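You operate a simulated robot arm through the tools that you are given. There is no shell and no other tool.

Carry out the task below with a simulated two-armed robot. There is one attempt and no reset: what you move stays moved.

## Task
Put one of the blue tablets from the top of the lab bench on the top of the tag table. Open the middle drawer of the lab bench, take the tiny potted plant from the top of the lab bench and put it in the inside of the middle drawer of the lab bench and shut the drawer again. Open the left drawer of the cream cabinet, put the jar with the red lid in the inside of the left drawer of the cream cabinet, then shut the drawer. Stack the bottle marked "M3" from the top of the lab bench on top of the bottle marked "N6". Fetch the clay carton and stand it on the top of the tag table. Fetch the small potted plant from the top of the lab bench and set it on the low shelf of the tag table. Pick up the green cane with one hand, pass it to the other hand and put it on the top of the wooden bench. Take the white cane and put it on the top of the steel pump bench. Open the right drawer of the cream cabinet. Do these in any order. Set down upright: tiny potted plant, jar with the red lid, clay carton, small potted plant, green cane, white cane.

It is judged by the outcome, as a careful person would: the job done as asked, and still so three seconds after it is handed in. It fails if anything else is knocked over, pushed out of place, dropped, spilled or broken. Lids that push on must go on centred and level and be pressed home; caps that screw on are set level and turned clockwise until they are tight.

## Robot
Two 6-joint arms with two-finger parallel grippers on one trunk, on a base that moves. Base frame: it is fixed to the floor where the robot stands at the start and does not move with it; the origin is under the middle of the robot, x ahead of it, y to its left, z up. Readings come in m, degrees, newtons and seconds.
The left shoulder is at the start at [-0.105, 0.177, 0.734], the right one opposite. With the tool pointing down near the work surface each hand reaches from about 0.1 to 0.68 m from the robot's upright axis, wherever it stands, measured 20 degrees to its own side. Places, roughly: blue tablet (4x4x2 cm) [-2.1, 0.6, 0.8]; bottle [-2, 1, 0.75]; clay carton [-2, 2, 0.75]; green cane (3x3x36 cm) [-0.1, 4.1, 0.9]; inside of the left drawer of the cream cabinet [2.8, -1.3, 0.6]; inside of the middle drawer of the lab bench [-2, 1.3, 0.6]; jar with the red lid [-1.75, 0.25, 0.75]; left drawer of the cream cabinet [2.8, -1.2, 0.6]; low shelf of the tag table [-0.3, 3.9, 0.2]; middle drawer of the lab bench [-1.9, 1.3, 0.7]; right drawer of the cream cabinet [2.3, -1.2, 0.6]; small potted plant (15x14x17 cm) [-1.8, 2.3, 0.9]; tiny potted plant (8x8x10 cm) [-2.3, 0.2, 0.8]; top of the steel pump bench [-2, 4.5, 0.8]; top of the tag table [-0.3, 3.9, 0.7]; top of the wooden bench [2, 8.1, 0.8]; white cane (3x3x36 cm) [-0.1, 3.9, 0.9]. Payload 1.57 kg a hand.
The TCP of each hand is the grasp point between the finger pads, 0.03 m short of the fingertips. In the tool frame z runs along the fingers and y along their closing line. The gripper opens to 0.08 m. The fingers are 0.017 m wide and 0.012 m thick; the gripper's body (0.04 by 0.082 m) begins 0.08 m behind the TCP.
Orientation is told as [roll, pitch, yaw] about the base's x, y, z axes, in that order, counted from this pose: with the fingers straight down and closing along the base's y, the tool's x points along the base's -x, its y along +y and its z along -z.

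## Interface
- The arms move only by the tool step_arm. It takes "left_increments", "right_increments" or both (then of equal length, played together; a hand with none holds still); each is a list of rows, each an object (a shift or turn left out is 0, a gripper value left out holds the last) with "fingers": the opening, from 0 (shut) to 1 (fully open); "travel": the shift along the base's x, y, z in m, a list of three; "turn": the turn, a rotation vector about the base's x, y, z in degrees, a list of three. In form: [{"fingers": fingers, "travel": [tx, ty, tz], "turn": [ax, ay, az]}, ...]. A call has 1 to 20 rows; each row is the pose to reach, as a shift and turn from the pose commanded when the call began. Each row takes 0.2 s and may step no farther than 0.05 m and 8.6 degrees from the row before; otherwise, or with a gripper value out of range, the whole call is refused. A pose out of reach is approached as far as the arm can. The call stops where the force on the tool passes 40 N (or 10 N more than at its start, if that is more) or the arm is blocked; 0.2 s more then pass. Each finger travels about 0.072 m/s and halts on what it meets, pressing with about 30 N; the grip force reading is that of the motor and also rises with nothing between the fingers. The clock runs only during rows and for 0.2 s after the last one: add rows that repeat a pose to give the fingers time. It gives the time, the measured TCP pose, the force on the tool (base axes), the opening and the grip force at its end, in the units of the frame above (readings bear some noise), with the torque about the TCP (base axes, N m) and any sound that the robot's microphone picked up.
- Cameras (640 x 400 px; columns grow to the right, rows downward): "scene" is now at [0.0522, 0.0001, 1.4673]; the picture's right is [-0.01, -1.00, 0.00], its down [-0.62, 0.00, -0.78] and it looks along [0.78, -0.01, -0.62] (base axes); focal length 249 px, centre (320, 200). "left" rides on the left gripper at [0.072, 0.007, -0.122] in its tool frame; the picture's right is [-0.09, 1.00, 0.00], its down [-0.84, -0.08, -0.54] and it looks along [-0.54, -0.05, 0.84] (tool axes); focal length 238 px, centre (320, 200). "right" rides on the right gripper at [0.072, -0.007, -0.122] in its tool frame; the picture's right is [0.09, 1.00, 0.00], its down [-0.84, 0.08, -0.54] and it looks along [-0.54, 0.05, 0.84] (tool axes); focal length 238 px, centre (320, 200). There is no depth. A picture from a camera that has moved, and an enlarged one, comes with that camera's place and axes in the base frame and with its lens.
- grab_frame(camera): a new picture of that camera. It takes no simulated time.
- lift_body(by): moves the trunk up (or, below 0, down) by that many m; the arms and the scene camera ride with it, the base frame stays. It gives what a move gives, with no picture.
- steer(legs): drives the robot by 1 to 6 legs, each [ahead, left, turn to the left] in m, m and degrees, along the robot's own axes; the way and the turn of a leg run together, so that a leg with both is an arc; at most 1.5 m and 180 degrees a leg. The arms and the cameras ride along, it lands a little off, and it stops where it bumps. It gives what a move gives.
- pan_tilt(pan, tilt): turns the head with the scene camera to pan (to the left, within 143 degrees either way) and tilt (down, from -29 to 69), counted from straight ahead of the robot (the tilt from the chest, where the trunk bows). It gives what a move gives.
- enlarge(camera, box): a new picture of the part [left, top, right, bottom] of that camera's present view, enlarged. It takes no simulated time.
- hand_in(): hands the job in; it is judged then, once.

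Places have to be worked out from the pictures, the camera data and where the tool is seen. Open the grippers and draw the arms clear of the work before you hand the job in, unless the task says otherwise.

The tools are called after "Call:" by a JSON object that holds its "name" and its "arguments". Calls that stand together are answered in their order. step_arm: Moves the arms, as the interface text tells. Its arguments: {"type":"object","properties":{"left_increments":{"type":"array","items":{"type":"object","properties":{"fingers":{"type":"number"},"travel":{"type":"array","items":{"type":"number"}},"turn":{"type":"array","items":{"type":"number"}}}}},"right_increments":{"type":"array","items":{"type":"object","properties":{"fingers":{"type":"number"},"travel":{"type":"array","items":{"type":"number"}},"turn":{"type":"array","items":{"type":"number"}}}}}},"required":[]} The other tools are called the same way: lift_body (by) moves the trunk up or down; steer (legs) drives the base; pan_tilt (pan, tilt) turns the head that bears the scene camera; grab_frame (camera) takes a picture; enlarge (camera, box) takes an enlarged picture of a part of a camera's view; hand_in () hands the job in.

At the start:

```text
t: 0.0
left_eef_pos: [0.5094, 0.2013, 1.0324]
left_orientation: [-0.1, -0.1, 0.1]
left_wrist_force: [0.0, -0.9, 0.4]
left_moment: [-0.02, 0.02, -0.02]
left_grip_width: 0.08
left_grip_force: 0.1
right_eef_pos: [0.472, -0.1666, 1.0286]
right_orientation: [0.1, 0.0, 0.0]
right_wrist_force: [0.2, -1.7, -0.6]
right_moment: [0.0, -0.01, -0.03]
right_grip_width: 0.08
right_grip_force: 0.2
trunk travel left (down, up): [-0.175, 0.153]
robot x, y, heading: [-0.0014, -0.0018, 0.1]
head pan, tilt (commanded): [-0.4, 38.5]
```

scene: 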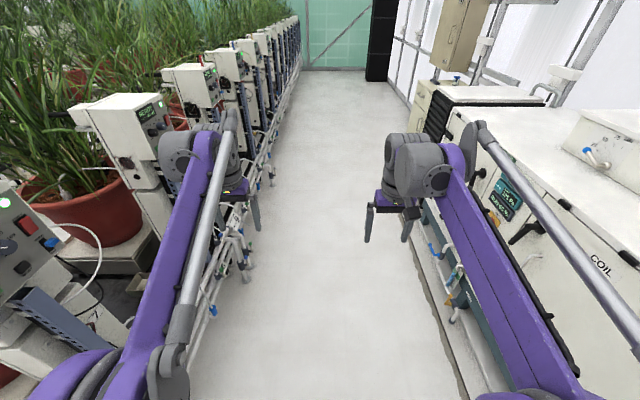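
right: 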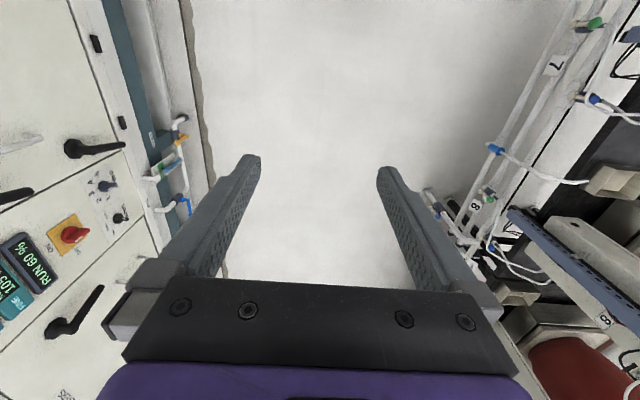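
left: 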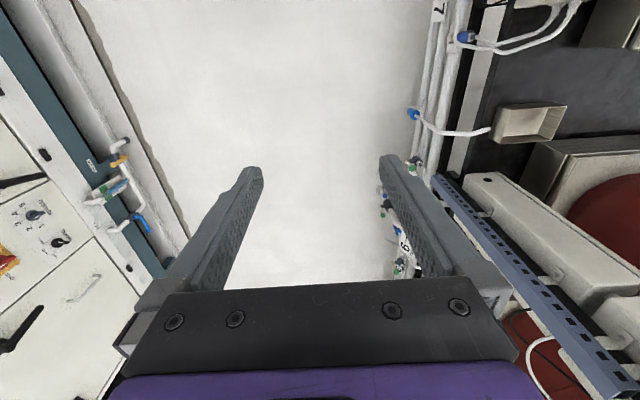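

I start by looking around with the head camera to learn the layout; first toward the left and behind, where the lab bench should be.

Call:
{"name": "pan_tilt", "arguments": {"pan": 60, "tilt": 20}}

Call:
{"name": "grab_frame", "arguments": {"camera": "scene"}}

Call:
{"name": "pan_tilt", "arguments": {"pan": 140, "tilt": 20}}

Call:
{"name": "grab_frame", "arguments": {"camera": "scene"}}

Call:
{"name": "pan_tilt", "arguments": {"pan": -60, "tilt": 20}}

Call:
{"name": "grab_frame", "arguments": {"camera": "scene"}}

Call:
{"name": "pan_tilt", "arguments": {"pan": -140, "tilt": 20}}

Call:
{"name": "grab_frame", "arguments": {"camera": "scene"}}

```text
t: 1.3
left_eef_pos: [0.5087, 0.2006, 1.0339]
left_orientation: [0.0, -0.1, 0.0]
left_wrist_force: [-0.7, 1.1, 0.2]
left_moment: [-0.05, 0.04, 0.01]
left_grip_width: 0.0803
left_grip_force: 0.1
right_eef_pos: [0.4719, -0.166, 1.0298]
right_orientation: [0.1, 0.1, 0.0]
right_wrist_force: [0.4, -0.7, -0.2]
right_moment: [-0.01, 0.0, -0.03]
right_grip_width: 0.0798
right_grip_force: 0.0
trunk travel left (down, up): [-0.175, 0.153]
robot x, y, heading: [0.0022, 0.0002, 0.0]
head pan, tilt (commanded): [60.0, 20.0]
```

```text
taken
camera scene: at [0.0129, 0.0814, 1.4965], right [0.87, -0.5, 0.0], down [-0.17, -0.3, -0.94], along [0.47, 0.81, -0.34], focal length 249 px, centre (320, 200)
```

scene: 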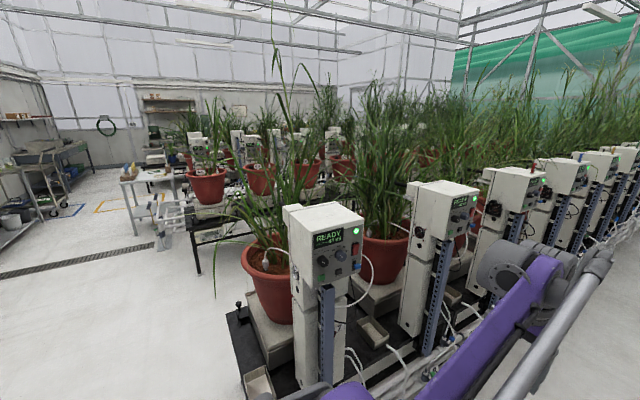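

```text
t: 2.8
left_eef_pos: [0.509, 0.2009, 1.033]
left_orientation: [0.0, 0.1, 0.0]
left_wrist_force: [0.2, -0.2, -0.5]
left_moment: [-0.01, 0.04, -0.01]
left_grip_width: 0.08
left_grip_force: 0.1
right_eef_pos: [0.4724, -0.1658, 1.0289]
right_orientation: [0.0, 0.0, 0.0]
right_wrist_force: [-0.8, -0.3, -1.1]
right_moment: [0.04, -0.02, 0.01]
right_grip_width: 0.0799
right_grip_force: 0.1
trunk travel left (down, up): [-0.175, 0.153]
robot x, y, heading: [0.0012, 0.0002, -0.1]
head pan, tilt (commanded): [140.0, 20.0]
```

```text
taken
camera scene: at [-0.105, 0.0607, 1.4965], right [0.64, 0.77, 0.0], down [0.26, -0.22, -0.94], along [-0.72, 0.6, -0.34], focal length 249 px, centre (320, 200)
```

scene: 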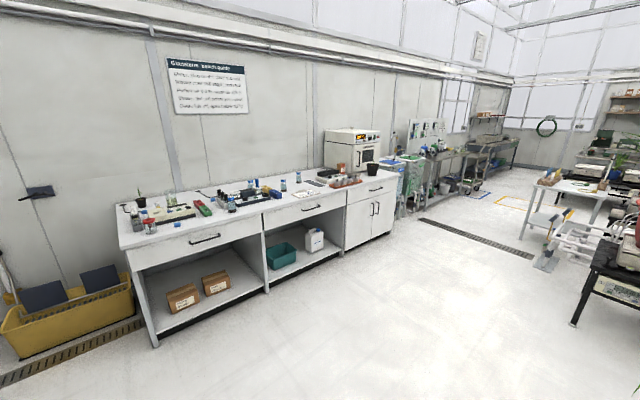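

```text
t: 5.8
left_eef_pos: [0.5084, 0.2005, 1.0333]
left_orientation: [0.0, -0.1, 0.0]
left_wrist_force: [-0.8, 0.5, 0.6]
left_moment: [-0.01, 0.01, 0.0]
left_grip_width: 0.0798
left_grip_force: 0.0
right_eef_pos: [0.4736, -0.1662, 1.0289]
right_orientation: [0.0, 0.0, 0.0]
right_wrist_force: [-0.4, -0.2, 0.0]
right_moment: [0.02, 0.02, 0.01]
right_grip_width: 0.0803
right_grip_force: 0.0
trunk travel left (down, up): [-0.175, 0.153]
robot x, y, heading: [-0.0019, 0.0019, 0.0]
head pan, tilt (commanded): [-60.0, 20.0]
```

```text
taken
camera scene: at [0.0128, -0.0798, 1.4965], right [-0.87, -0.5, 0.0], down [-0.17, 0.3, -0.94], along [0.47, -0.81, -0.34], focal length 249 px, centre (320, 200)
```

scene: 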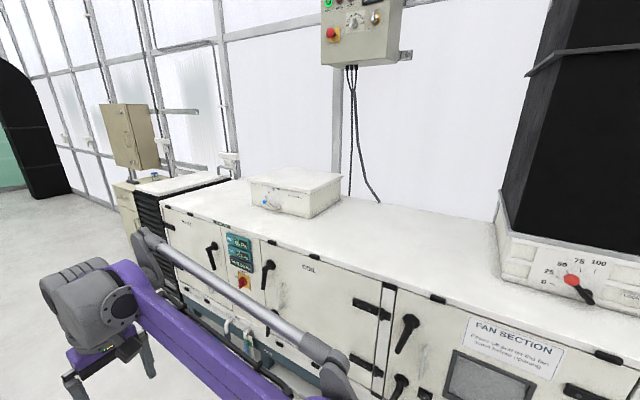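

```text
t: 7.3
left_eef_pos: [0.5093, 0.2008, 1.0334]
left_orientation: [-0.1, -0.1, 0.0]
left_wrist_force: [-0.9, 0.1, 0.3]
left_moment: [0.01, -0.01, -0.01]
left_grip_width: 0.0804
left_grip_force: 0.0
right_eef_pos: [0.4732, -0.1649, 1.0278]
right_orientation: [0.0, 0.0, 0.0]
right_wrist_force: [0.2, 0.3, 0.3]
right_moment: [0.0, -0.02, -0.02]
right_grip_width: 0.0796
right_grip_force: 0.1
trunk travel left (down, up): [-0.175, 0.153]
robot x, y, heading: [-0.0003, -0.0006, -0.2]
head pan, tilt (commanded): [-140.0, 20.0]
```

```text
taken
camera scene: at [-0.105, -0.0591, 1.4965], right [-0.64, 0.77, 0.0], down [0.26, 0.22, -0.94], along [-0.72, -0.6, -0.34], focal length 249 px, centre (320, 200)
```

scene: 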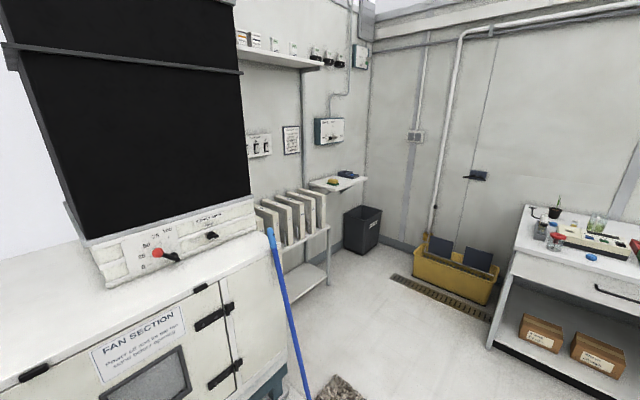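

The lab bench runs along x≈-1.75 from y≈0 to 2.55. I'll back out of the aisle into the open floor and turn to face the bench.

Call:
{"name": "steer", "arguments": {"legs": [[-0.7, 0, 0], [0, 0, 180]]}}

Call:
{"name": "pan_tilt", "arguments": {"pan": 0, "tilt": 35}}

Call:
{"name": "grab_frame", "arguments": {"camera": "scene"}}

```text
t: 18.5
left_eef_pos: [-1.2219, -0.181, 1.0344]
left_orientation: [0.0, 0.0, 178.3]
left_wrist_force: [-0.5, -0.3, 0.3]
left_moment: [0.01, 0.04, -0.01]
left_grip_width: 0.08
left_grip_force: 0.1
right_eef_pos: [-1.1749, 0.183, 1.0284]
right_orientation: [0.0, -0.1, 178.4]
right_wrist_force: [0.1, -0.4, -0.4]
right_moment: [-0.03, 0.04, -0.02]
right_grip_width: 0.0799
right_grip_force: 0.0
trunk travel left (down, up): [-0.175, 0.153]
robot x, y, heading: [-0.7044, 0.0031, 178.3]
head pan, tilt (commanded): [-140.0, 20.0]
```

```text
t: 20.7
left_eef_pos: [-1.2226, -0.1824, 1.033]
left_orientation: [0.0, 0.0, 178.3]
left_wrist_force: [-0.3, -0.2, 0.4]
left_moment: [0.0, 0.02, -0.02]
left_grip_width: 0.08
left_grip_force: 0.0
right_eef_pos: [-1.174, 0.1845, 1.0273]
right_orientation: [0.0, 0.0, 178.3]
right_wrist_force: [0.0, 0.2, -1.0]
right_moment: [0.02, 0.04, 0.03]
right_grip_width: 0.0802
right_grip_force: 0.1
trunk travel left (down, up): [-0.175, 0.153]
robot x, y, heading: [-0.7054, 0.0034, 178.1]
head pan, tilt (commanded): [0.0, 35.0]
```

```text
taken
camera scene: at [-0.7565, 0.0063, 1.4727], right [0.03, 1.0, 0.0], down [0.57, -0.02, -0.82], along [-0.82, 0.02, -0.57], focal length 249 px, centre (320, 200)
```

scene: 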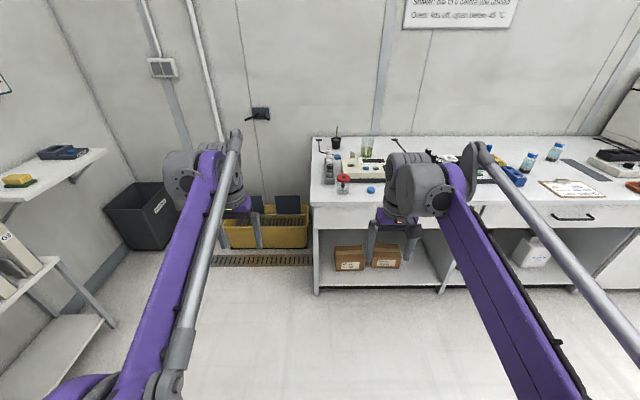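

The view is clear but the arms block part of it. I'll strafe to in front of the first bench section (y≈0.6) and square up to the bench.

Call:
{"name": "steer", "arguments": {"legs": [[0.15, -0.6, 1.8]]}}

Call:
{"name": "pan_tilt", "arguments": {"pan": 0, "tilt": 30}}

Call:
{"name": "grab_frame", "arguments": {"camera": "scene"}}

```text
t: 26.5
left_eef_pos: [-1.3596, 0.415, 1.0331]
left_orientation: [0.0, 0.1, 179.8]
left_wrist_force: [0.0, 0.3, 0.3]
left_moment: [0.04, 0.02, 0.02]
left_grip_width: 0.0797
left_grip_force: 0.1
right_eef_pos: [-1.3217, 0.7822, 1.0282]
right_orientation: [0.0, -0.1, 179.9]
right_wrist_force: [1.3, 0.4, -0.3]
right_moment: [0.01, -0.01, 0.02]
right_grip_width: 0.0801
right_grip_force: 0.1
trunk travel left (down, up): [-0.175, 0.153]
robot x, y, heading: [-0.8487, 0.6198, 179.8]
head pan, tilt (commanded): [0.0, 35.0]
```

```text
t: 27.2
left_eef_pos: [-1.3591, 0.4151, 1.0328]
left_orientation: [0.1, 0.0, 179.8]
left_wrist_force: [0.7, 0.1, 0.2]
left_moment: [0.0, 0.02, 0.02]
left_grip_width: 0.0798
left_grip_force: 0.0
right_eef_pos: [-1.322, 0.7837, 1.0281]
right_orientation: [0.0, -0.1, 179.9]
right_wrist_force: [0.4, 0.1, 0.2]
right_moment: [0.01, 0.01, -0.03]
right_grip_width: 0.0802
right_grip_force: 0.0
trunk travel left (down, up): [-0.175, 0.153]
robot x, y, heading: [-0.8517, 0.6172, 179.7]
head pan, tilt (commanded): [0.0, 30.0]
```

```text
taken
camera scene: at [-0.9017, 0.6158, 1.4804], right [0.0, 1.0, 0.0], down [0.5, 0.0, -0.87], along [-0.87, 0.0, -0.5], focal length 249 px, centre (320, 200)
```

scene: 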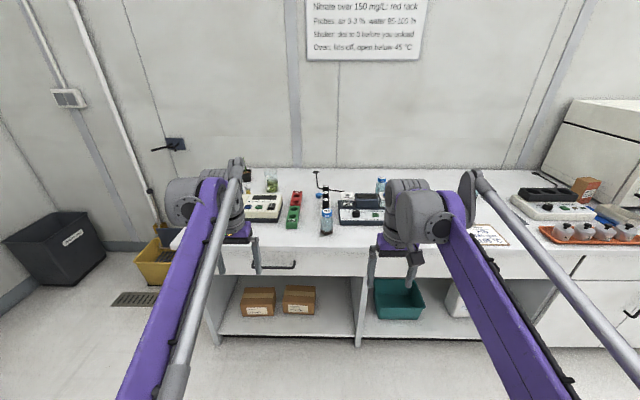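

The arms block the bench view; I'll spread them outward and pull them back to see the bench top clearly.

Call:
{"name": "step_arm", "arguments": {"left_increments": [{"travel": [0.04, -0.03, 0]}, {"travel": [0.08, -0.06, 0]}, {"travel": [0.12, -0.09, 0]}, {"travel": [0.16, -0.12, 0]}, {"travel": [0.2, -0.15, 0]}, {"travel": [0.24, -0.18, 0]}, {"travel": [0.28, -0.2, 0]}], "right_increments": [{"travel": [0.04, 0.03, 0]}, {"travel": [0.08, 0.06, 0]}, {"travel": [0.12, 0.09, 0]}, {"travel": [0.16, 0.12, 0]}, {"travel": [0.2, 0.15, 0]}, {"travel": [0.24, 0.18, 0]}, {"travel": [0.28, 0.2, 0]}]}}

Call:
{"name": "grab_frame", "arguments": {"camera": "scene"}}

```text
t: 28.8
left_eef_pos: [-1.0766, 0.2159, 1.0349]
left_orientation: [0.1, -0.1, 179.8]
left_wrist_force: [-0.5, 0.9, -0.1]
left_moment: [0.01, -0.01, 0.01]
left_grip_width: 0.08
left_grip_force: 0.0
right_eef_pos: [-1.041, 0.9841, 1.0297]
right_orientation: [0.0, -0.1, 179.9]
right_wrist_force: [0.2, -0.5, 0.7]
right_moment: [-0.01, -0.01, 0.0]
right_grip_width: 0.0801
right_grip_force: 0.0
trunk travel left (down, up): [-0.175, 0.153]
robot x, y, heading: [-0.8501, 0.613, 179.9]
head pan, tilt (commanded): [0.0, 30.0]
```

```text
taken
camera scene: at [-0.9001, 0.6157, 1.4805], right [0.0, 1.0, 0.0], down [0.5, 0.0, -0.87], along [-0.87, 0.0, -0.5], focal length 249 px, centre (320, 200)
```

scene: 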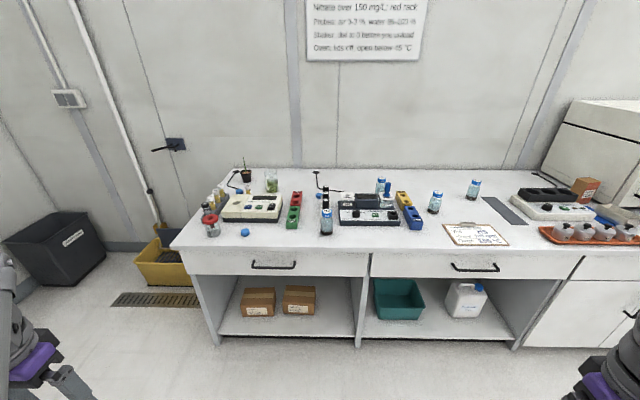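

Excellent view now. I'll enlarge the bench regions to identify the bottles, tablets and plants.

Call:
{"name": "enlarge", "arguments": {"camera": "scene", "box": [170, 150, 330, 250]}}

Call:
{"name": "enlarge", "arguments": {"camera": "scene", "box": [310, 150, 470, 250]}}

Call:
{"name": "enlarge", "arguments": {"camera": "scene", "box": [420, 150, 640, 287]}}

```text
4.00 times, centred on (250, 200) of scene
camera zoom: at [-0.9001, 0.6157, 1.4805], right [0.0, 1.0, 0.0], down [0.5, 0.0, -0.87], along [-0.87, 0.0, -0.5], focal length 995 px, centre (600, 200)
```

zoom: 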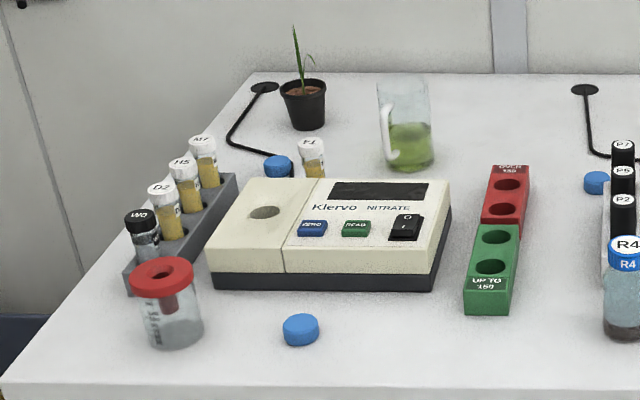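

```text
4.00 times, centred on (390, 200) of scene
camera zoom: at [-0.9001, 0.6157, 1.4805], right [0.0, 1.0, 0.0], down [0.5, 0.0, -0.87], along [-0.87, 0.0, -0.5], focal length 995 px, centre (40, 200)
```

zoom: 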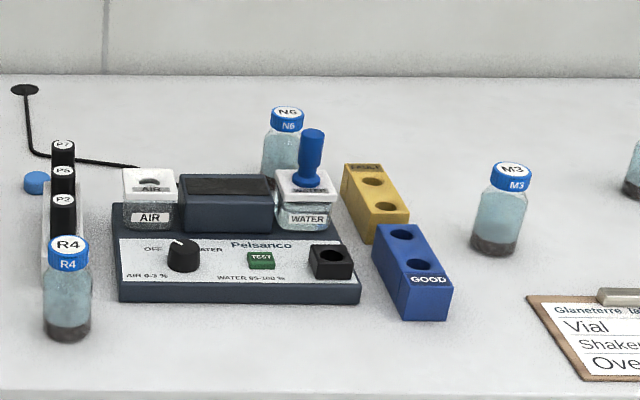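

```text
2.91 times, centred on (530, 218) of scene
camera zoom: at [-0.9001, 0.6157, 1.4805], right [0.0, 1.0, 0.0], down [0.5, 0.0, -0.87], along [-0.87, 0.0, -0.5], focal length 723 px, centre (-291, 146)
```

zoom: 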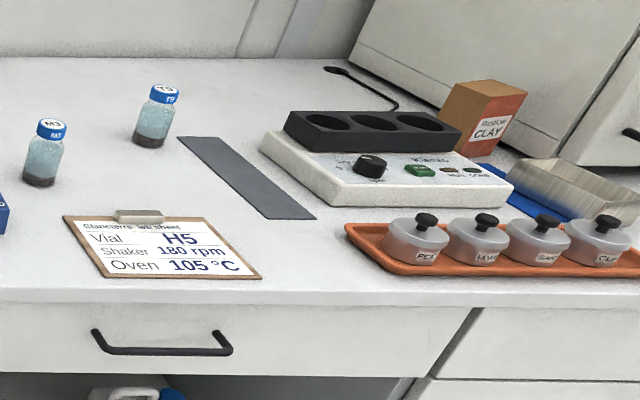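

Items identified: tiny plant in black pot (left rear), jar with red lid (left front), blue tablets, M3/N6 bottles, clay carton. I'll move to face the middle drawer (handle near y≈1.31) and look closely.

Call:
{"name": "steer", "arguments": {"legs": [[0.2, -0.45, 0]]}}

Call:
{"name": "pan_tilt", "arguments": {"pan": 0, "tilt": 40}}

Call:
{"name": "grab_frame", "arguments": {"camera": "scene"}}

```text
t: 33.3
left_eef_pos: [-1.2767, 0.663, 1.0346]
left_orientation: [0.0, 0.0, -179.4]
left_wrist_force: [-0.2, -0.8, 0.0]
left_moment: [-0.01, 0.01, 0.02]
left_grip_width: 0.08
left_grip_force: 0.0
right_eef_pos: [-1.2522, 1.4317, 1.0291]
right_orientation: [0.0, -0.1, -179.4]
right_wrist_force: [-0.5, 0.6, 0.2]
right_moment: [0.01, -0.04, 0.04]
right_grip_width: 0.0797
right_grip_force: 0.0
trunk travel left (down, up): [-0.175, 0.153]
robot x, y, heading: [-1.0558, 1.0654, -179.5]
head pan, tilt (commanded): [0.0, 30.0]
```

```text
t: 34.0
left_eef_pos: [-1.2784, 0.6639, 1.0341]
left_orientation: [0.0, 0.0, -179.5]
left_wrist_force: [0.2, 0.4, -0.4]
left_moment: [0.02, 0.02, -0.02]
left_grip_width: 0.0801
left_grip_force: 0.1
right_eef_pos: [-1.2527, 1.4306, 1.0276]
right_orientation: [0.0, -0.1, -179.4]
right_wrist_force: [-0.3, -0.3, -0.1]
right_moment: [-0.05, 0.03, -0.03]
right_grip_width: 0.0799
right_grip_force: 0.1
trunk travel left (down, up): [-0.175, 0.153]
robot x, y, heading: [-1.0536, 1.0651, -179.4]
head pan, tilt (commanded): [0.0, 40.0]
```

```text
taken
camera scene: at [-1.0994, 1.065, 1.4651], right [-0.01, 1.0, 0.0], down [0.64, 0.01, -0.77], along [-0.77, -0.01, -0.64], focal length 249 px, centre (320, 200)
```

scene: 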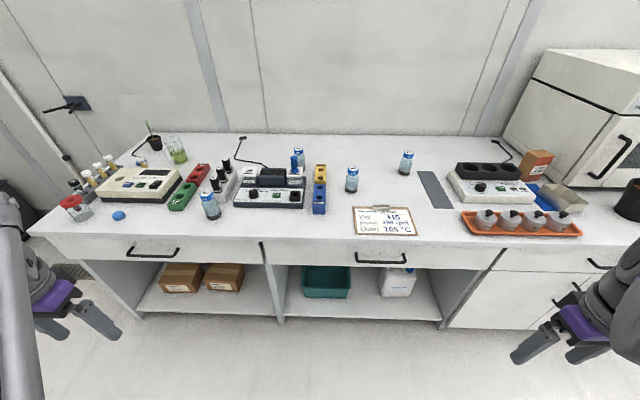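

Stereo from two views puts the bench top at z≈0.80 and M3 near [-1.95, 1.19]. I'll zoom in on the middle drawer's handle to judge its gap.

Call:
{"name": "enlarge", "arguments": {"camera": "scene", "box": [340, 225, 420, 275]}}

Call:
{"name": "enlarge", "arguments": {"camera": "scene", "box": [180, 140, 340, 240]}}

Call:
{"name": "grab_frame", "arguments": {"camera": "right"}}

```text
8.00 times, centred on (380, 250) of scene
camera zoom: at [-1.0994, 1.065, 1.4651], right [-0.01, 1.0, 0.0], down [0.64, 0.01, -0.77], along [-0.77, -0.01, -0.64], focal length 1989 px, centre (-160, -200)
```

zoom: 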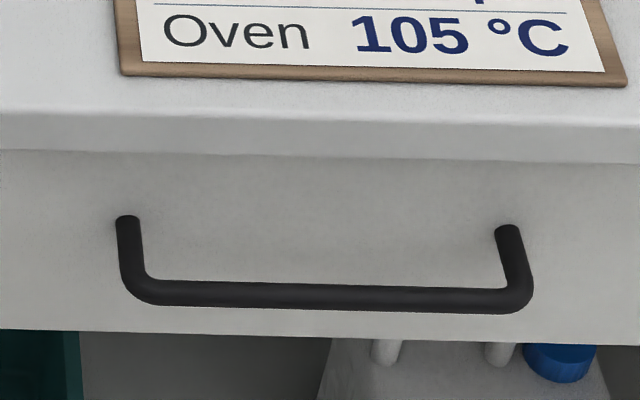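

```text
4.00 times, centred on (260, 190) of scene
camera zoom: at [-1.0994, 1.065, 1.4651], right [-0.01, 1.0, 0.0], down [0.64, 0.01, -0.77], along [-0.77, -0.01, -0.64], focal length 995 px, centre (560, 240)
```

zoom: 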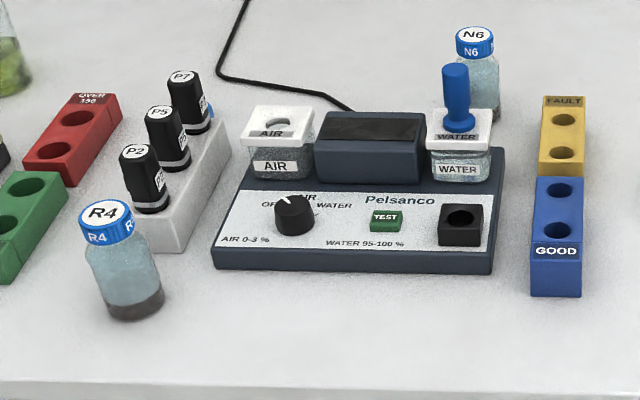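

```text
taken
camera right: at [-1.1792, 1.4384, 1.1513], right [0.1, -0.99, 0.0], down [-0.84, -0.09, 0.54], along [-0.54, -0.06, -0.84], focal length 238 px, centre (320, 200)
```

right: 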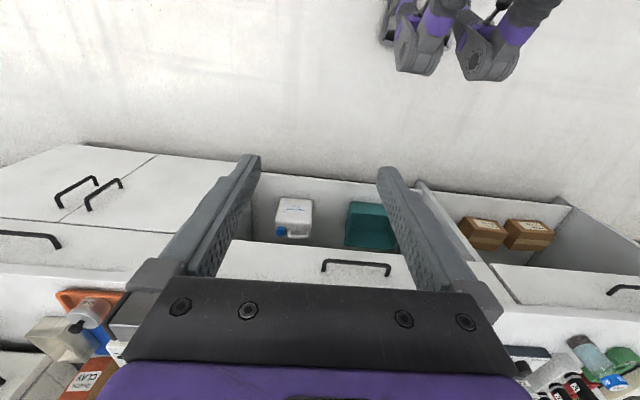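

The handle is a ~18 cm bar, about 4 cm off the drawer face, at roughly y≈1.28, z≈0.71, x≈-1.65. I'll rotate the right gripper to point horizontally at the bench with the fingers closing vertically, and lower it toward handle height.

Call:
{"name": "step_arm", "arguments": {"right_increments": [{"fingers": 0.6, "travel": [-0.012, -0.01, -0.017], "turn": [-4.6, 4.6, -4.6]}, {"travel": [-0.024, -0.02, -0.034], "turn": [-9.2, 9.2, -9.2]}, {"travel": [-0.036, -0.03, -0.051], "turn": [-13.8, 13.8, -13.8]}, {"travel": [-0.048, -0.04, -0.068], "turn": [-18.5, 18.5, -18.5]}, {"travel": [-0.06, -0.05, -0.085], "turn": [-23.1, 23.1, -23.1]}, {"travel": [-0.072, -0.06, -0.102], "turn": [-27.7, 27.7, -27.7]}, {"travel": [-0.084, -0.07, -0.119], "turn": [-32.3, 32.3, -32.3]}, {"travel": [-0.096, -0.08, -0.136], "turn": [-36.9, 36.9, -36.9]}, {"travel": [-0.108, -0.09, -0.153], "turn": [-41.6, 41.6, -41.6]}, {"travel": [-0.12, -0.1, -0.17], "turn": [-46.2, 46.2, -46.2]}, {"travel": [-0.132, -0.11, -0.187], "turn": [-50.8, 50.8, -50.8]}, {"travel": [-0.144, -0.12, -0.204], "turn": [-55.4, 55.4, -55.4]}, {"travel": [-0.156, -0.13, -0.221], "turn": [-60.0, 60.0, -60.0]}, {"travel": [-0.168, -0.14, -0.238], "turn": [-64.7, 64.7, -64.7]}, {"travel": [-0.18, -0.15, -0.255], "turn": [-69.28, 69.28, -69.28]}, {"travel": [-0.18, -0.15, -0.29], "turn": [-69.28, 69.28, -69.28]}]}}

Call:
{"name": "grab_frame", "arguments": {"camera": "scene"}}

Call:
{"name": "grab_frame", "arguments": {"camera": "right"}}

```text
t: 37.4
left_eef_pos: [-1.2779, 0.664, 1.035]
left_orientation: [-0.1, 0.0, -179.3]
left_wrist_force: [-0.2, 0.3, -0.7]
left_moment: [0.0, -0.01, 0.04]
left_grip_width: 0.0797
left_grip_force: 0.1
right_eef_pos: [-1.4913, 1.2859, 0.8478]
right_orientation: [89.8, -0.5, 89.9]
right_wrist_force: [0.0, 0.3, -0.5]
right_moment: [0.03, -0.02, 0.0]
right_grip_width: 0.048
right_grip_force: 0.1
right hand out of reach, approached as far as the arm can: row 13, 14, 15, 16
trunk travel left (down, up): [-0.175, 0.153]
robot x, y, heading: [-1.0541, 1.0701, -179.3]
head pan, tilt (commanded): [0.0, 40.0]
```

```text
taken
camera scene: at [-1.1003, 1.0659, 1.4651], right [-0.01, 1.0, 0.0], down [0.64, 0.01, -0.77], along [-0.77, -0.01, -0.64], focal length 249 px, centre (320, 200)
```

scene: 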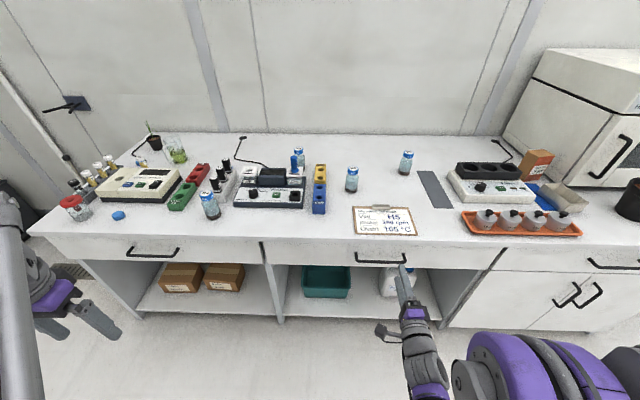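

```text
taken
camera right: at [-1.3698, 1.2154, 0.8418], right [0.0, -0.1, 0.99], down [0.54, 0.84, 0.09], along [-0.84, 0.54, 0.05], focal length 238 px, centre (320, 200)
```

right: 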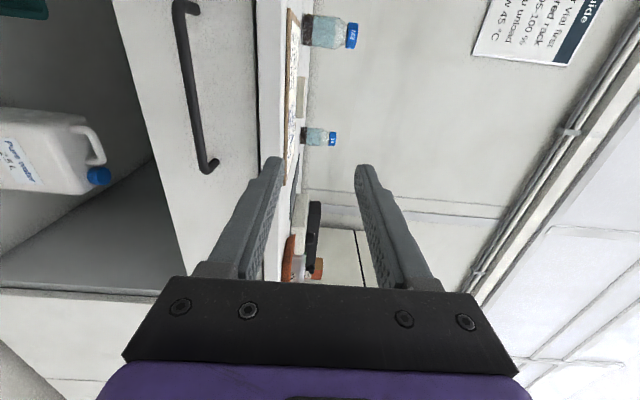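

The arm can't get that low with a horizontal tool at this trunk height (TCP at z=0.848). I'll lower the trunk by 0.14 m so the hand comes to the handle's height.

Call:
{"name": "lift_body", "arguments": {"by": -0.14}}

Call:
{"name": "grab_frame", "arguments": {"camera": "right"}}

```text
t: 39.0
left_eef_pos: [-1.2769, 0.6638, 0.8947]
left_orientation: [0.0, 0.0, -179.4]
left_wrist_force: [-0.1, -0.1, -0.3]
left_moment: [0.01, 0.01, -0.01]
left_grip_width: 0.0801
left_grip_force: 0.0
right_eef_pos: [-1.4932, 1.2864, 0.7099]
right_orientation: [90.0, -0.6, 90.0]
right_wrist_force: [0.1, -0.1, -0.7]
right_moment: [-0.01, 0.02, -0.02]
right_grip_width: 0.048
right_grip_force: 0.1
trunk travel left (down, up): [-0.035, 0.293]
robot x, y, heading: [-1.0536, 1.0635, -179.5]
head pan, tilt (commanded): [0.0, 40.0]
```

```text
taken
camera right: at [-1.37, 1.2147, 0.7035], right [0.0, -0.1, 0.99], down [0.54, 0.84, 0.09], along [-0.84, 0.54, 0.06], focal length 238 px, centre (320, 200)
```

right: 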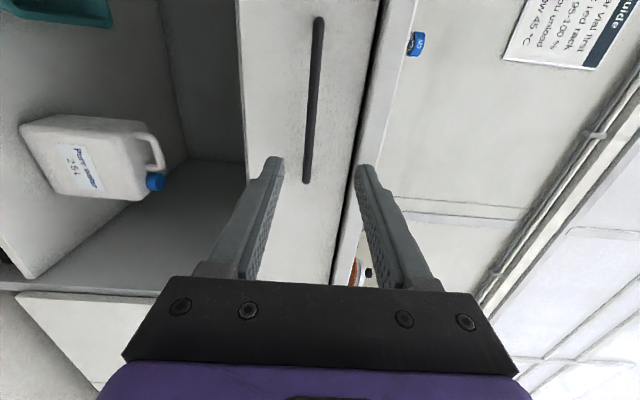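

The bar shows at z≈0.70, x≈-1.655, y 1.19–1.37; the fingers straddle it. I'll test a small forward move to check how the commanded pose carries over.

Call:
{"name": "step_arm", "arguments": {"right_increments": [{"travel": [-0.03, 0, 0]}, {"travel": [-0.05, 0, 0]}]}}

```text
t: 39.6
left_eef_pos: [-1.2765, 0.6645, 0.8947]
left_orientation: [0.0, -0.1, -179.4]
left_wrist_force: [0.0, -0.6, -0.5]
left_moment: [0.04, -0.02, 0.02]
left_grip_width: 0.08
left_grip_force: 0.1
right_eef_pos: [-1.5423, 1.287, 0.7094]
right_orientation: [90.0, -0.5, 90.1]
right_wrist_force: [0.2, 0.5, 0.6]
right_moment: [0.0, 0.01, 0.0]
right_grip_width: 0.048
right_grip_force: 0.0
trunk travel left (down, up): [-0.035, 0.293]
robot x, y, heading: [-1.0517, 1.0704, -179.6]
head pan, tilt (commanded): [0.0, 40.0]
```

The shift was relative to the actual pose. Now I advance to the bar and lower slightly so it sits centred between the fingers.

Call:
{"name": "step_arm", "arguments": {"right_increments": [{"travel": [-0.03, 0, -0.005]}, {"travel": [-0.06, 0, -0.009]}, {"travel": [-0.085, 0, -0.009]}, {"travel": [-0.1, 0, -0.009]}]}}

Call:
{"name": "grab_frame", "arguments": {"camera": "right"}}

```text
t: 40.6
left_eef_pos: [-1.2771, 0.6631, 0.895]
left_orientation: [0.0, -0.1, -179.3]
left_wrist_force: [0.8, 0.1, 0.6]
left_moment: [-0.05, -0.01, -0.01]
left_grip_width: 0.0799
left_grip_force: 0.0
right_eef_pos: [-1.6424, 1.2855, 0.7018]
right_orientation: [90.0, -0.7, 90.0]
right_wrist_force: [0.0, -0.6, 0.2]
right_moment: [-0.05, 0.01, 0.01]
right_grip_width: 0.048
right_grip_force: 0.0
trunk travel left (down, up): [-0.035, 0.293]
robot x, y, heading: [-1.0517, 1.065, -179.4]
head pan, tilt (commanded): [0.0, 40.0]
```

```text
taken
camera right: at [-1.5199, 1.2139, 0.694], right [0.0, -0.1, 0.99], down [0.54, 0.84, 0.09], along [-0.84, 0.54, 0.06], focal length 238 px, centre (320, 200)
```

right: 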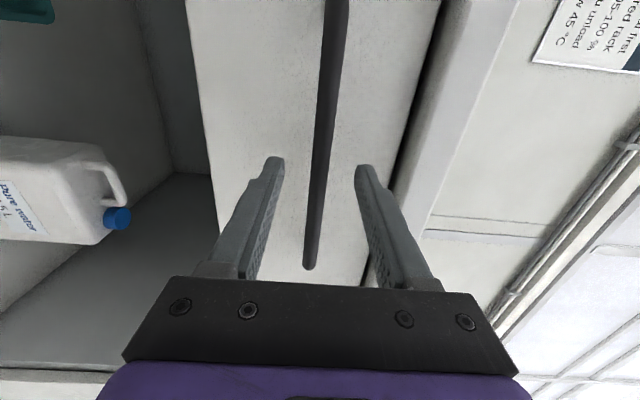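

The bar lies between the fingers. Close the grip on it.

Call:
{"name": "step_arm", "arguments": {"right_increments": [{"fingers": 0}, {"fingers": 0}, {"fingers": 0}, {"fingers": 0}]}}

```text
t: 41.6
left_eef_pos: [-1.2785, 0.6628, 0.8949]
left_orientation: [0.1, 0.0, -179.4]
left_wrist_force: [-1.0, -0.3, 0.4]
left_moment: [-0.01, 0.02, -0.02]
left_grip_width: 0.0799
left_grip_force: 0.1
right_eef_pos: [-1.6418, 1.2853, 0.6998]
right_orientation: [89.8, -0.6, 90.0]
right_wrist_force: [4.4, -4.1, -12.6]
right_moment: [-0.36, -0.24, -0.12]
right_grip_width: 0.0115
right_grip_force: 29.1
trunk travel left (down, up): [-0.035, 0.293]
robot x, y, heading: [-1.0537, 1.0613, -179.3]
head pan, tilt (commanded): [0.0, 40.0]
```

Gripped (11.5 mm rod). Pull the drawer out with the arm in small steps.

Call:
{"name": "step_arm", "arguments": {"right_increments": [{"travel": [0.02, 0, 0]}, {"travel": [0.04, 0, 0]}, {"travel": [0.06, 0, 0]}, {"travel": [0.08, 0, 0]}, {"travel": [0.1, 0, 0]}, {"travel": [0.12, 0, 0]}, {"travel": [0.14, 0, 0]}]}}

Call:
{"name": "grab_frame", "arguments": {"camera": "scene"}}

```text
t: 43.2
left_eef_pos: [-1.278, 0.6643, 0.8937]
left_orientation: [0.0, 0.2, -179.4]
left_wrist_force: [-0.1, 0.7, 0.5]
left_moment: [-0.01, 0.0, -0.02]
left_grip_width: 0.08
left_grip_force: 0.1
right_eef_pos: [-1.5025, 1.287, 0.7007]
right_orientation: [89.8, -0.7, 89.9]
right_wrist_force: [1.3, -22.2, -31.6]
right_moment: [-0.39, -0.65, 0.21]
right_grip_width: 0.0117
right_grip_force: 29.4
trunk travel left (down, up): [-0.035, 0.293]
robot x, y, heading: [-1.0546, 1.0632, -179.3]
head pan, tilt (commanded): [0.0, 40.0]
```

```text
taken
camera scene: at [-1.1411, 1.0637, 1.3159], right [-0.01, 1.0, 0.0], down [0.64, 0.01, -0.77], along [-0.77, -0.01, -0.64], focal length 249 px, centre (320, 200)
```

scene: 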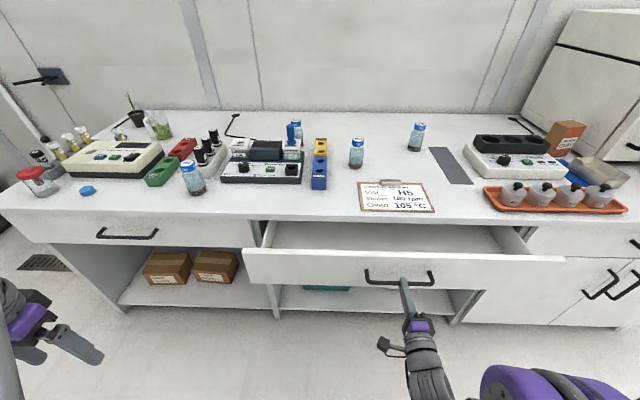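

The drawer is sliding out (14 cm). There's some sideways/down reaction force, so I'll ease the hand slightly down and to -y, then keep pulling.

Call:
{"name": "step_arm", "arguments": {"right_increments": [{"travel": [0, -0.003, -0.004]}, {"travel": [0.02, -0.003, -0.004]}, {"travel": [0.04, -0.003, -0.004]}, {"travel": [0.06, -0.003, -0.004]}]}}

```text
t: 44.0
left_eef_pos: [-1.2766, 0.6639, 0.8941]
left_orientation: [0.0, 0.0, -179.3]
left_wrist_force: [-0.1, -0.1, -0.1]
left_moment: [-0.05, -0.04, -0.02]
left_grip_width: 0.0801
left_grip_force: 0.0
right_eef_pos: [-1.4737, 1.2862, 0.7006]
right_orientation: [88.9, -0.7, 89.6]
right_wrist_force: [1.2, -3.9, -26.6]
right_moment: [-0.37, -0.61, -0.82]
right_grip_width: 0.0118
right_grip_force: 29.6
right hand out of reach, approached as far as the arm can: row 3
trunk travel left (down, up): [-0.035, 0.293]
robot x, y, heading: [-1.0543, 1.0621, -179.4]
head pan, tilt (commanded): [0.0, 40.0]
stopped in row 3 (right hand): the force on the tool passed its limit at 61 N (the readings are from after the stop); the commanded pose is now the measured one
```

The arm's retract limit is reached; I'll pull the drawer further by backing the base ~11 cm while holding the handle.

Call:
{"name": "steer", "arguments": {"legs": [[-0.11, 0, 0]]}}

Call:
{"name": "grab_frame", "arguments": {"camera": "scene"}}

```text
t: 45.0
left_eef_pos: [-1.2201, 0.6635, 0.896]
left_orientation: [0.1, 0.0, -179.3]
left_wrist_force: [0.5, 0.8, 0.0]
left_moment: [-0.01, 0.02, 0.0]
left_grip_width: 0.0801
left_grip_force: 0.0
right_eef_pos: [-1.4164, 1.2853, 0.7001]
right_orientation: [88.8, -0.8, 89.7]
right_wrist_force: [1.4, -1.6, -7.6]
right_moment: [-0.44, -0.21, 0.06]
right_grip_width: 0.012
right_grip_force: 29.0
trunk travel left (down, up): [-0.035, 0.293]
robot x, y, heading: [-0.9961, 1.0638, -179.5]
head pan, tilt (commanded): [0.0, 40.0]
stopped in leg 1: the force on the tool passed its limit at 44 N (the readings are from after the stop); the commanded pose is now the measured one
```

```text
taken
camera scene: at [-1.0826, 1.0653, 1.3162], right [-0.01, 1.0, 0.0], down [0.64, 0.01, -0.77], along [-0.77, -0.01, -0.64], focal length 249 px, centre (320, 200)
```

scene: 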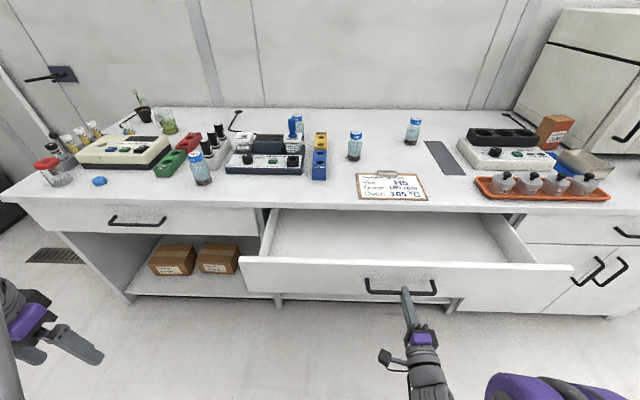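

Drawer is open ~22 cm — enough for the plant. I'll open the fingers and back the robot away from the handle.

Call:
{"name": "step_arm", "arguments": {"right_increments": [{"fingers": 0.6}, {"fingers": 0.6}, {"fingers": 0.6}]}}

Call:
{"name": "steer", "arguments": {"legs": [[-0.25, 0, 0]]}}

Call:
{"name": "grab_frame", "arguments": {"camera": "scene"}}

```text
t: 45.8
left_eef_pos: [-1.2205, 0.663, 0.8944]
left_orientation: [0.0, 0.0, -179.4]
left_wrist_force: [0.2, 0.6, 0.0]
left_moment: [-0.02, -0.02, -0.02]
left_grip_width: 0.0803
left_grip_force: 0.1
right_eef_pos: [-1.4167, 1.285, 0.701]
right_orientation: [89.0, -0.9, 89.7]
right_wrist_force: [0.7, 0.3, 0.3]
right_moment: [-0.04, 0.01, 0.0]
right_grip_width: 0.0481
right_grip_force: 0.1
trunk travel left (down, up): [-0.035, 0.293]
robot x, y, heading: [-0.9955, 1.066, -179.2]
head pan, tilt (commanded): [0.0, 40.0]
```

```text
t: 47.7
left_eef_pos: [-0.9707, 0.6669, 0.8948]
left_orientation: [0.0, -0.1, -179.2]
left_wrist_force: [0.2, -0.4, 0.0]
left_moment: [0.03, 0.0, 0.03]
left_grip_width: 0.0801
left_grip_force: 0.0
right_eef_pos: [-1.1703, 1.2868, 0.701]
right_orientation: [88.9, -1.0, 89.9]
right_wrist_force: [0.4, 0.0, 1.2]
right_moment: [0.0, 0.01, 0.03]
right_grip_width: 0.0481
right_grip_force: 0.1
trunk travel left (down, up): [-0.035, 0.293]
robot x, y, heading: [-0.746, 1.0694, -179.2]
head pan, tilt (commanded): [0.0, 40.0]
```

```text
taken
camera scene: at [-0.8336, 1.068, 1.3161], right [-0.01, 1.0, 0.0], down [0.64, 0.01, -0.77], along [-0.77, -0.01, -0.64], focal length 249 px, centre (320, 200)
```

scene: 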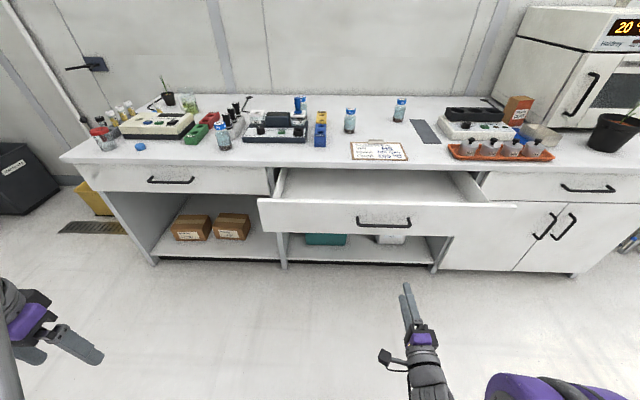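

Next is the tiny plant at the rear-left of the bench. I need to know how close the base can get, so I'll tilt the head down to see the robot's own footprint.

Call:
{"name": "pan_tilt", "arguments": {"pan": 0, "tilt": 69}}

Call:
{"name": "grab_frame", "arguments": {"camera": "scene"}}

```text
t: 48.6
left_eef_pos: [-0.9716, 0.6668, 0.8946]
left_orientation: [-0.1, 0.0, -179.3]
left_wrist_force: [-0.7, 0.3, 0.2]
left_moment: [0.0, -0.01, 0.01]
left_grip_width: 0.08
left_grip_force: 0.0
right_eef_pos: [-1.1695, 1.2872, 0.7015]
right_orientation: [88.9, -0.9, 90.0]
right_wrist_force: [0.6, -0.4, -0.7]
right_moment: [-0.01, 0.01, -0.02]
right_grip_width: 0.0478
right_grip_force: 0.1
trunk travel left (down, up): [-0.035, 0.293]
robot x, y, heading: [-0.7482, 1.0684, -179.4]
head pan, tilt (commanded): [0.0, 68.8]
```

```text
taken
camera scene: at [-0.8051, 1.0684, 1.28], right [-0.01, 1.0, 0.0], down [0.93, 0.01, -0.36], along [-0.36, -0.01, -0.93], focal length 249 px, centre (320, 200)
```

scene: 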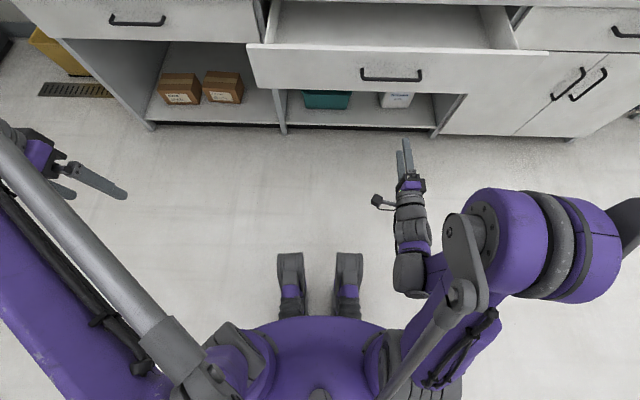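

The robot stands on feet that reach ~0.25 m ahead of its axis. Let me zoom on the bench's toe-kick to see whether the feet can get beneath the low shelf.

Call:
{"name": "enlarge", "arguments": {"camera": "scene", "box": [130, 60, 290, 160]}}

Call:
{"name": "enlarge", "arguments": {"camera": "scene", "box": [240, 220, 400, 320]}}

```text
4.00 times, centred on (210, 110) of scene
camera zoom: at [-0.8051, 1.0684, 1.28], right [-0.01, 1.0, 0.0], down [0.93, 0.01, -0.36], along [-0.36, -0.01, -0.93], focal length 995 px, centre (760, 560)
```

zoom: 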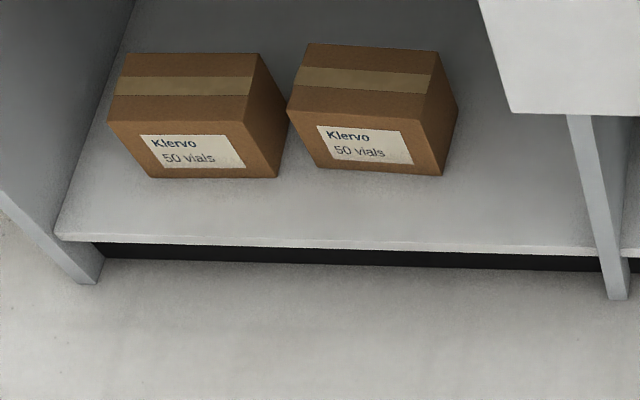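

```text
4.00 times, centred on (320, 270) of scene
camera zoom: at [-0.8051, 1.0684, 1.28], right [-0.01, 1.0, 0.0], down [0.93, 0.01, -0.36], along [-0.36, -0.01, -0.93], focal length 995 px, centre (320, -80)
```

zoom: 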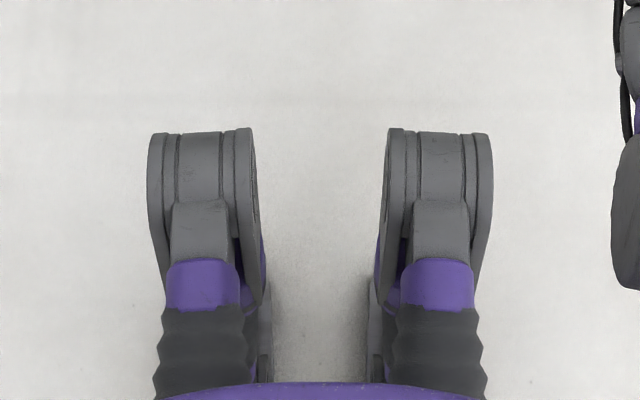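

The front protrusions are bent knees, which straighten when the trunk rises — so a raised trunk can stand closer. I'll raise the trunk, then swing the right hand back to its fingers-down tuck.

Call:
{"name": "lift_body", "arguments": {"by": 0.28}}

Call:
{"name": "step_arm", "arguments": {"right_increments": [{"turn": [4.6, -4.6, 4.6], "travel": [0.0, 0.01, 0.0]}, {"turn": [9.2, -9.2, 9.2], "travel": [0.0, 0.02, 0.0]}, {"turn": [13.8, -13.8, 13.8], "travel": [0.0, 0.03, 0.0]}, {"turn": [18.5, -18.5, 18.5], "travel": [0.01, 0.04, 0.0]}, {"turn": [23.1, -23.1, 23.1], "travel": [0.02, 0.05, 0.0]}, {"turn": [27.7, -27.7, 27.7], "travel": [0.03, 0.06, 0.0]}, {"turn": [32.3, -32.3, 32.3], "travel": [0.04, 0.07, 0.0]}, {"turn": [36.9, -36.9, 36.9], "travel": [0.05, 0.08, 0.0]}, {"turn": [41.6, -41.6, 41.6], "travel": [0.06, 0.09, 0.0]}, {"turn": [46.2, -46.2, 46.2], "travel": [0.07, 0.1, 0.0]}, {"turn": [50.8, -50.8, 50.8], "travel": [0.08, 0.11, 0.0]}, {"turn": [55.4, -55.4, 55.4], "travel": [0.09, 0.12, 0.0]}, {"turn": [60.0, -60.0, 60.0], "travel": [0.1, 0.13, 0.0]}, {"turn": [64.7, -64.7, 64.7], "travel": [0.11, 0.14, 0.0]}, {"turn": [69.28, -69.28, 69.28], "travel": [0.12, 0.15, 0.0]}]}}

Call:
{"name": "grab_frame", "arguments": {"camera": "scene"}}

```text
t: 51.4
left_eef_pos: [-0.97, 0.6659, 1.1754]
left_orientation: [-0.1, 0.0, -179.2]
left_wrist_force: [0.7, 0.1, -0.5]
left_moment: [0.04, 0.01, -0.02]
left_grip_width: 0.0798
left_grip_force: 0.0
right_eef_pos: [-1.2107, 1.2872, 1.0565]
right_orientation: [96.7, -0.7, 89.9]
right_wrist_force: [-0.3, -1.0, 0.3]
right_moment: [-0.02, 0.0, -0.03]
right_grip_width: 0.0481
right_grip_force: 0.1
trunk travel left (down, up): [-0.315, 0.013]
robot x, y, heading: [-0.7495, 1.0667, -179.3]
head pan, tilt (commanded): [0.0, 68.8]
```

```text
t: 54.6
left_eef_pos: [-0.9701, 0.6671, 1.1751]
left_orientation: [0.1, 0.0, -179.2]
left_wrist_force: [0.3, 0.0, 0.3]
left_moment: [-0.02, -0.01, -0.01]
left_grip_width: 0.0799
left_grip_force: 0.1
right_eef_pos: [-1.0911, 1.438, 1.0572]
right_orientation: [6.6, -0.1, -179.2]
right_wrist_force: [0.3, -0.8, -0.2]
right_moment: [-0.02, 0.01, 0.03]
right_grip_width: 0.0479
right_grip_force: 0.1
trunk travel left (down, up): [-0.315, 0.013]
robot x, y, heading: [-0.749, 1.0665, -179.2]
head pan, tilt (commanded): [0.0, 68.8]
```

```text
taken
camera scene: at [-0.7592, 1.069, 1.5731], right [-0.01, 1.0, 0.0], down [0.93, 0.01, -0.36], along [-0.36, -0.01, -0.93], focal length 249 px, centre (320, 200)
```

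scene: 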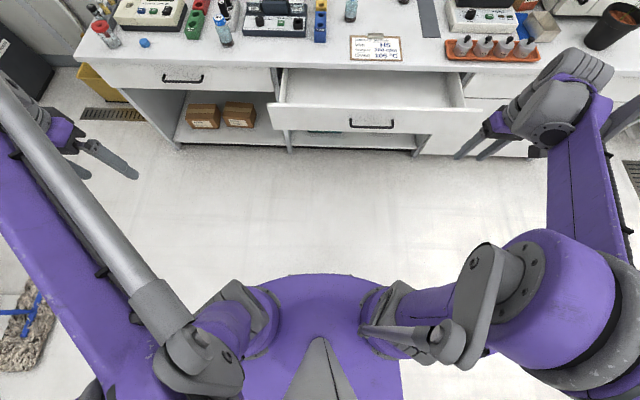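

With the trunk up the knees retract. Now I strafe to y≈0.35 in front of the left bench section and look at the plant from there.

Call:
{"name": "steer", "arguments": {"legs": [[0.0, 0.72, -0.8], [0.4, 0, 0]]}}

Call:
{"name": "pan_tilt", "arguments": {"pan": 0, "tilt": 45}}

Call:
{"name": "grab_frame", "arguments": {"camera": "scene"}}

```text
t: 63.4
left_eef_pos: [-1.3815, -0.0377, 1.1744]
left_orientation: [0.0, 0.0, 179.6]
left_wrist_force: [0.1, -0.4, 1.1]
left_moment: [0.0, 0.01, -0.01]
left_grip_width: 0.0799
left_grip_force: 0.1
right_eef_pos: [-1.4843, 0.734, 1.0579]
right_orientation: [6.6, -0.3, 179.4]
right_wrist_force: [-0.2, 1.0, 0.2]
right_moment: [-0.01, -0.02, -0.02]
right_grip_width: 0.0481
right_grip_force: 0.0
trunk travel left (down, up): [-0.315, 0.013]
robot x, y, heading: [-1.1492, 0.3565, 179.7]
head pan, tilt (commanded): [0.0, 68.8]
```

```text
t: 64.3
left_eef_pos: [-1.3801, -0.0396, 1.1741]
left_orientation: [0.0, 0.0, 179.5]
left_wrist_force: [-0.8, -0.1, -0.1]
left_moment: [0.0, -0.02, -0.02]
left_grip_width: 0.0799
left_grip_force: 0.0
right_eef_pos: [-1.4839, 0.7351, 1.0563]
right_orientation: [6.6, -0.1, 179.5]
right_wrist_force: [0.1, 0.4, 0.3]
right_moment: [0.01, 0.03, -0.03]
right_grip_width: 0.0477
right_grip_force: 0.1
trunk travel left (down, up): [-0.315, 0.013]
robot x, y, heading: [-1.1526, 0.3601, 179.4]
head pan, tilt (commanded): [0.0, 45.0]
```

```text
taken
camera scene: at [-1.1859, 0.3599, 1.6019], right [0.01, 1.0, 0.0], down [0.71, -0.01, -0.71], along [-0.71, 0.01, -0.71], focal length 249 px, centre (320, 200)
```

scene: 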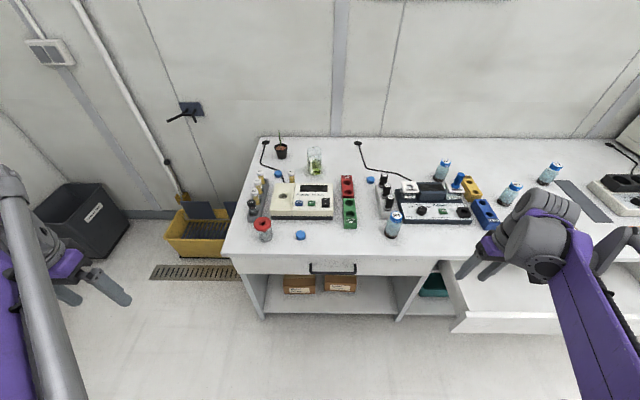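

Call:
{"name": "enlarge", "arguments": {"camera": "scene", "box": [220, 130, 380, 230]}}

Call:
{"name": "enlarge", "arguments": {"camera": "scene", "box": [240, 125, 320, 175]}}

```text
4.00 times, centred on (300, 180) of scene
camera zoom: at [-1.1859, 0.3599, 1.6019], right [0.01, 1.0, 0.0], down [0.71, -0.01, -0.71], along [-0.71, 0.01, -0.71], focal length 995 px, centre (400, 280)
```

zoom: 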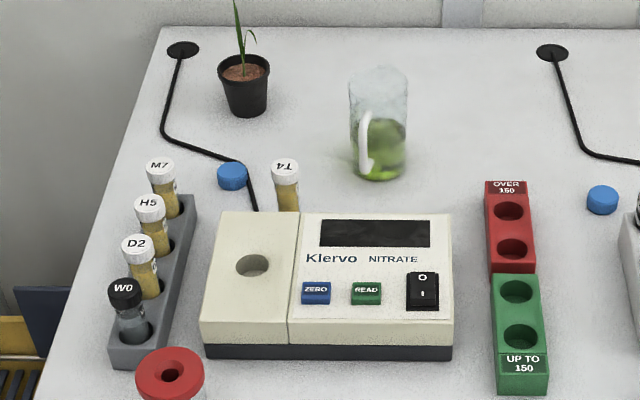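

```text
8.00 times, centred on (280, 150) of scene
camera zoom: at [-1.1859, 0.3599, 1.6019], right [0.01, 1.0, 0.0], down [0.71, -0.01, -0.71], along [-0.71, 0.01, -0.71], focal length 1989 px, centre (640, 600)
```

zoom: 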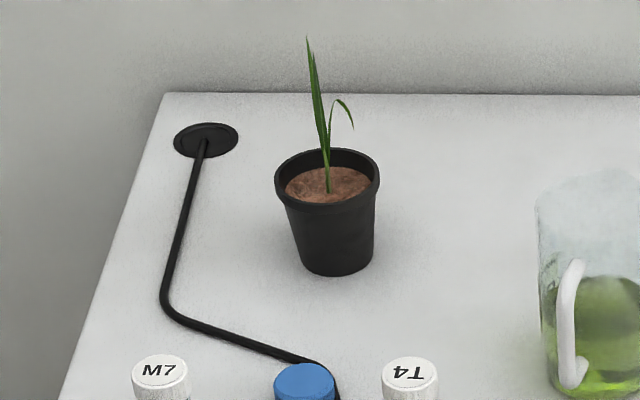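

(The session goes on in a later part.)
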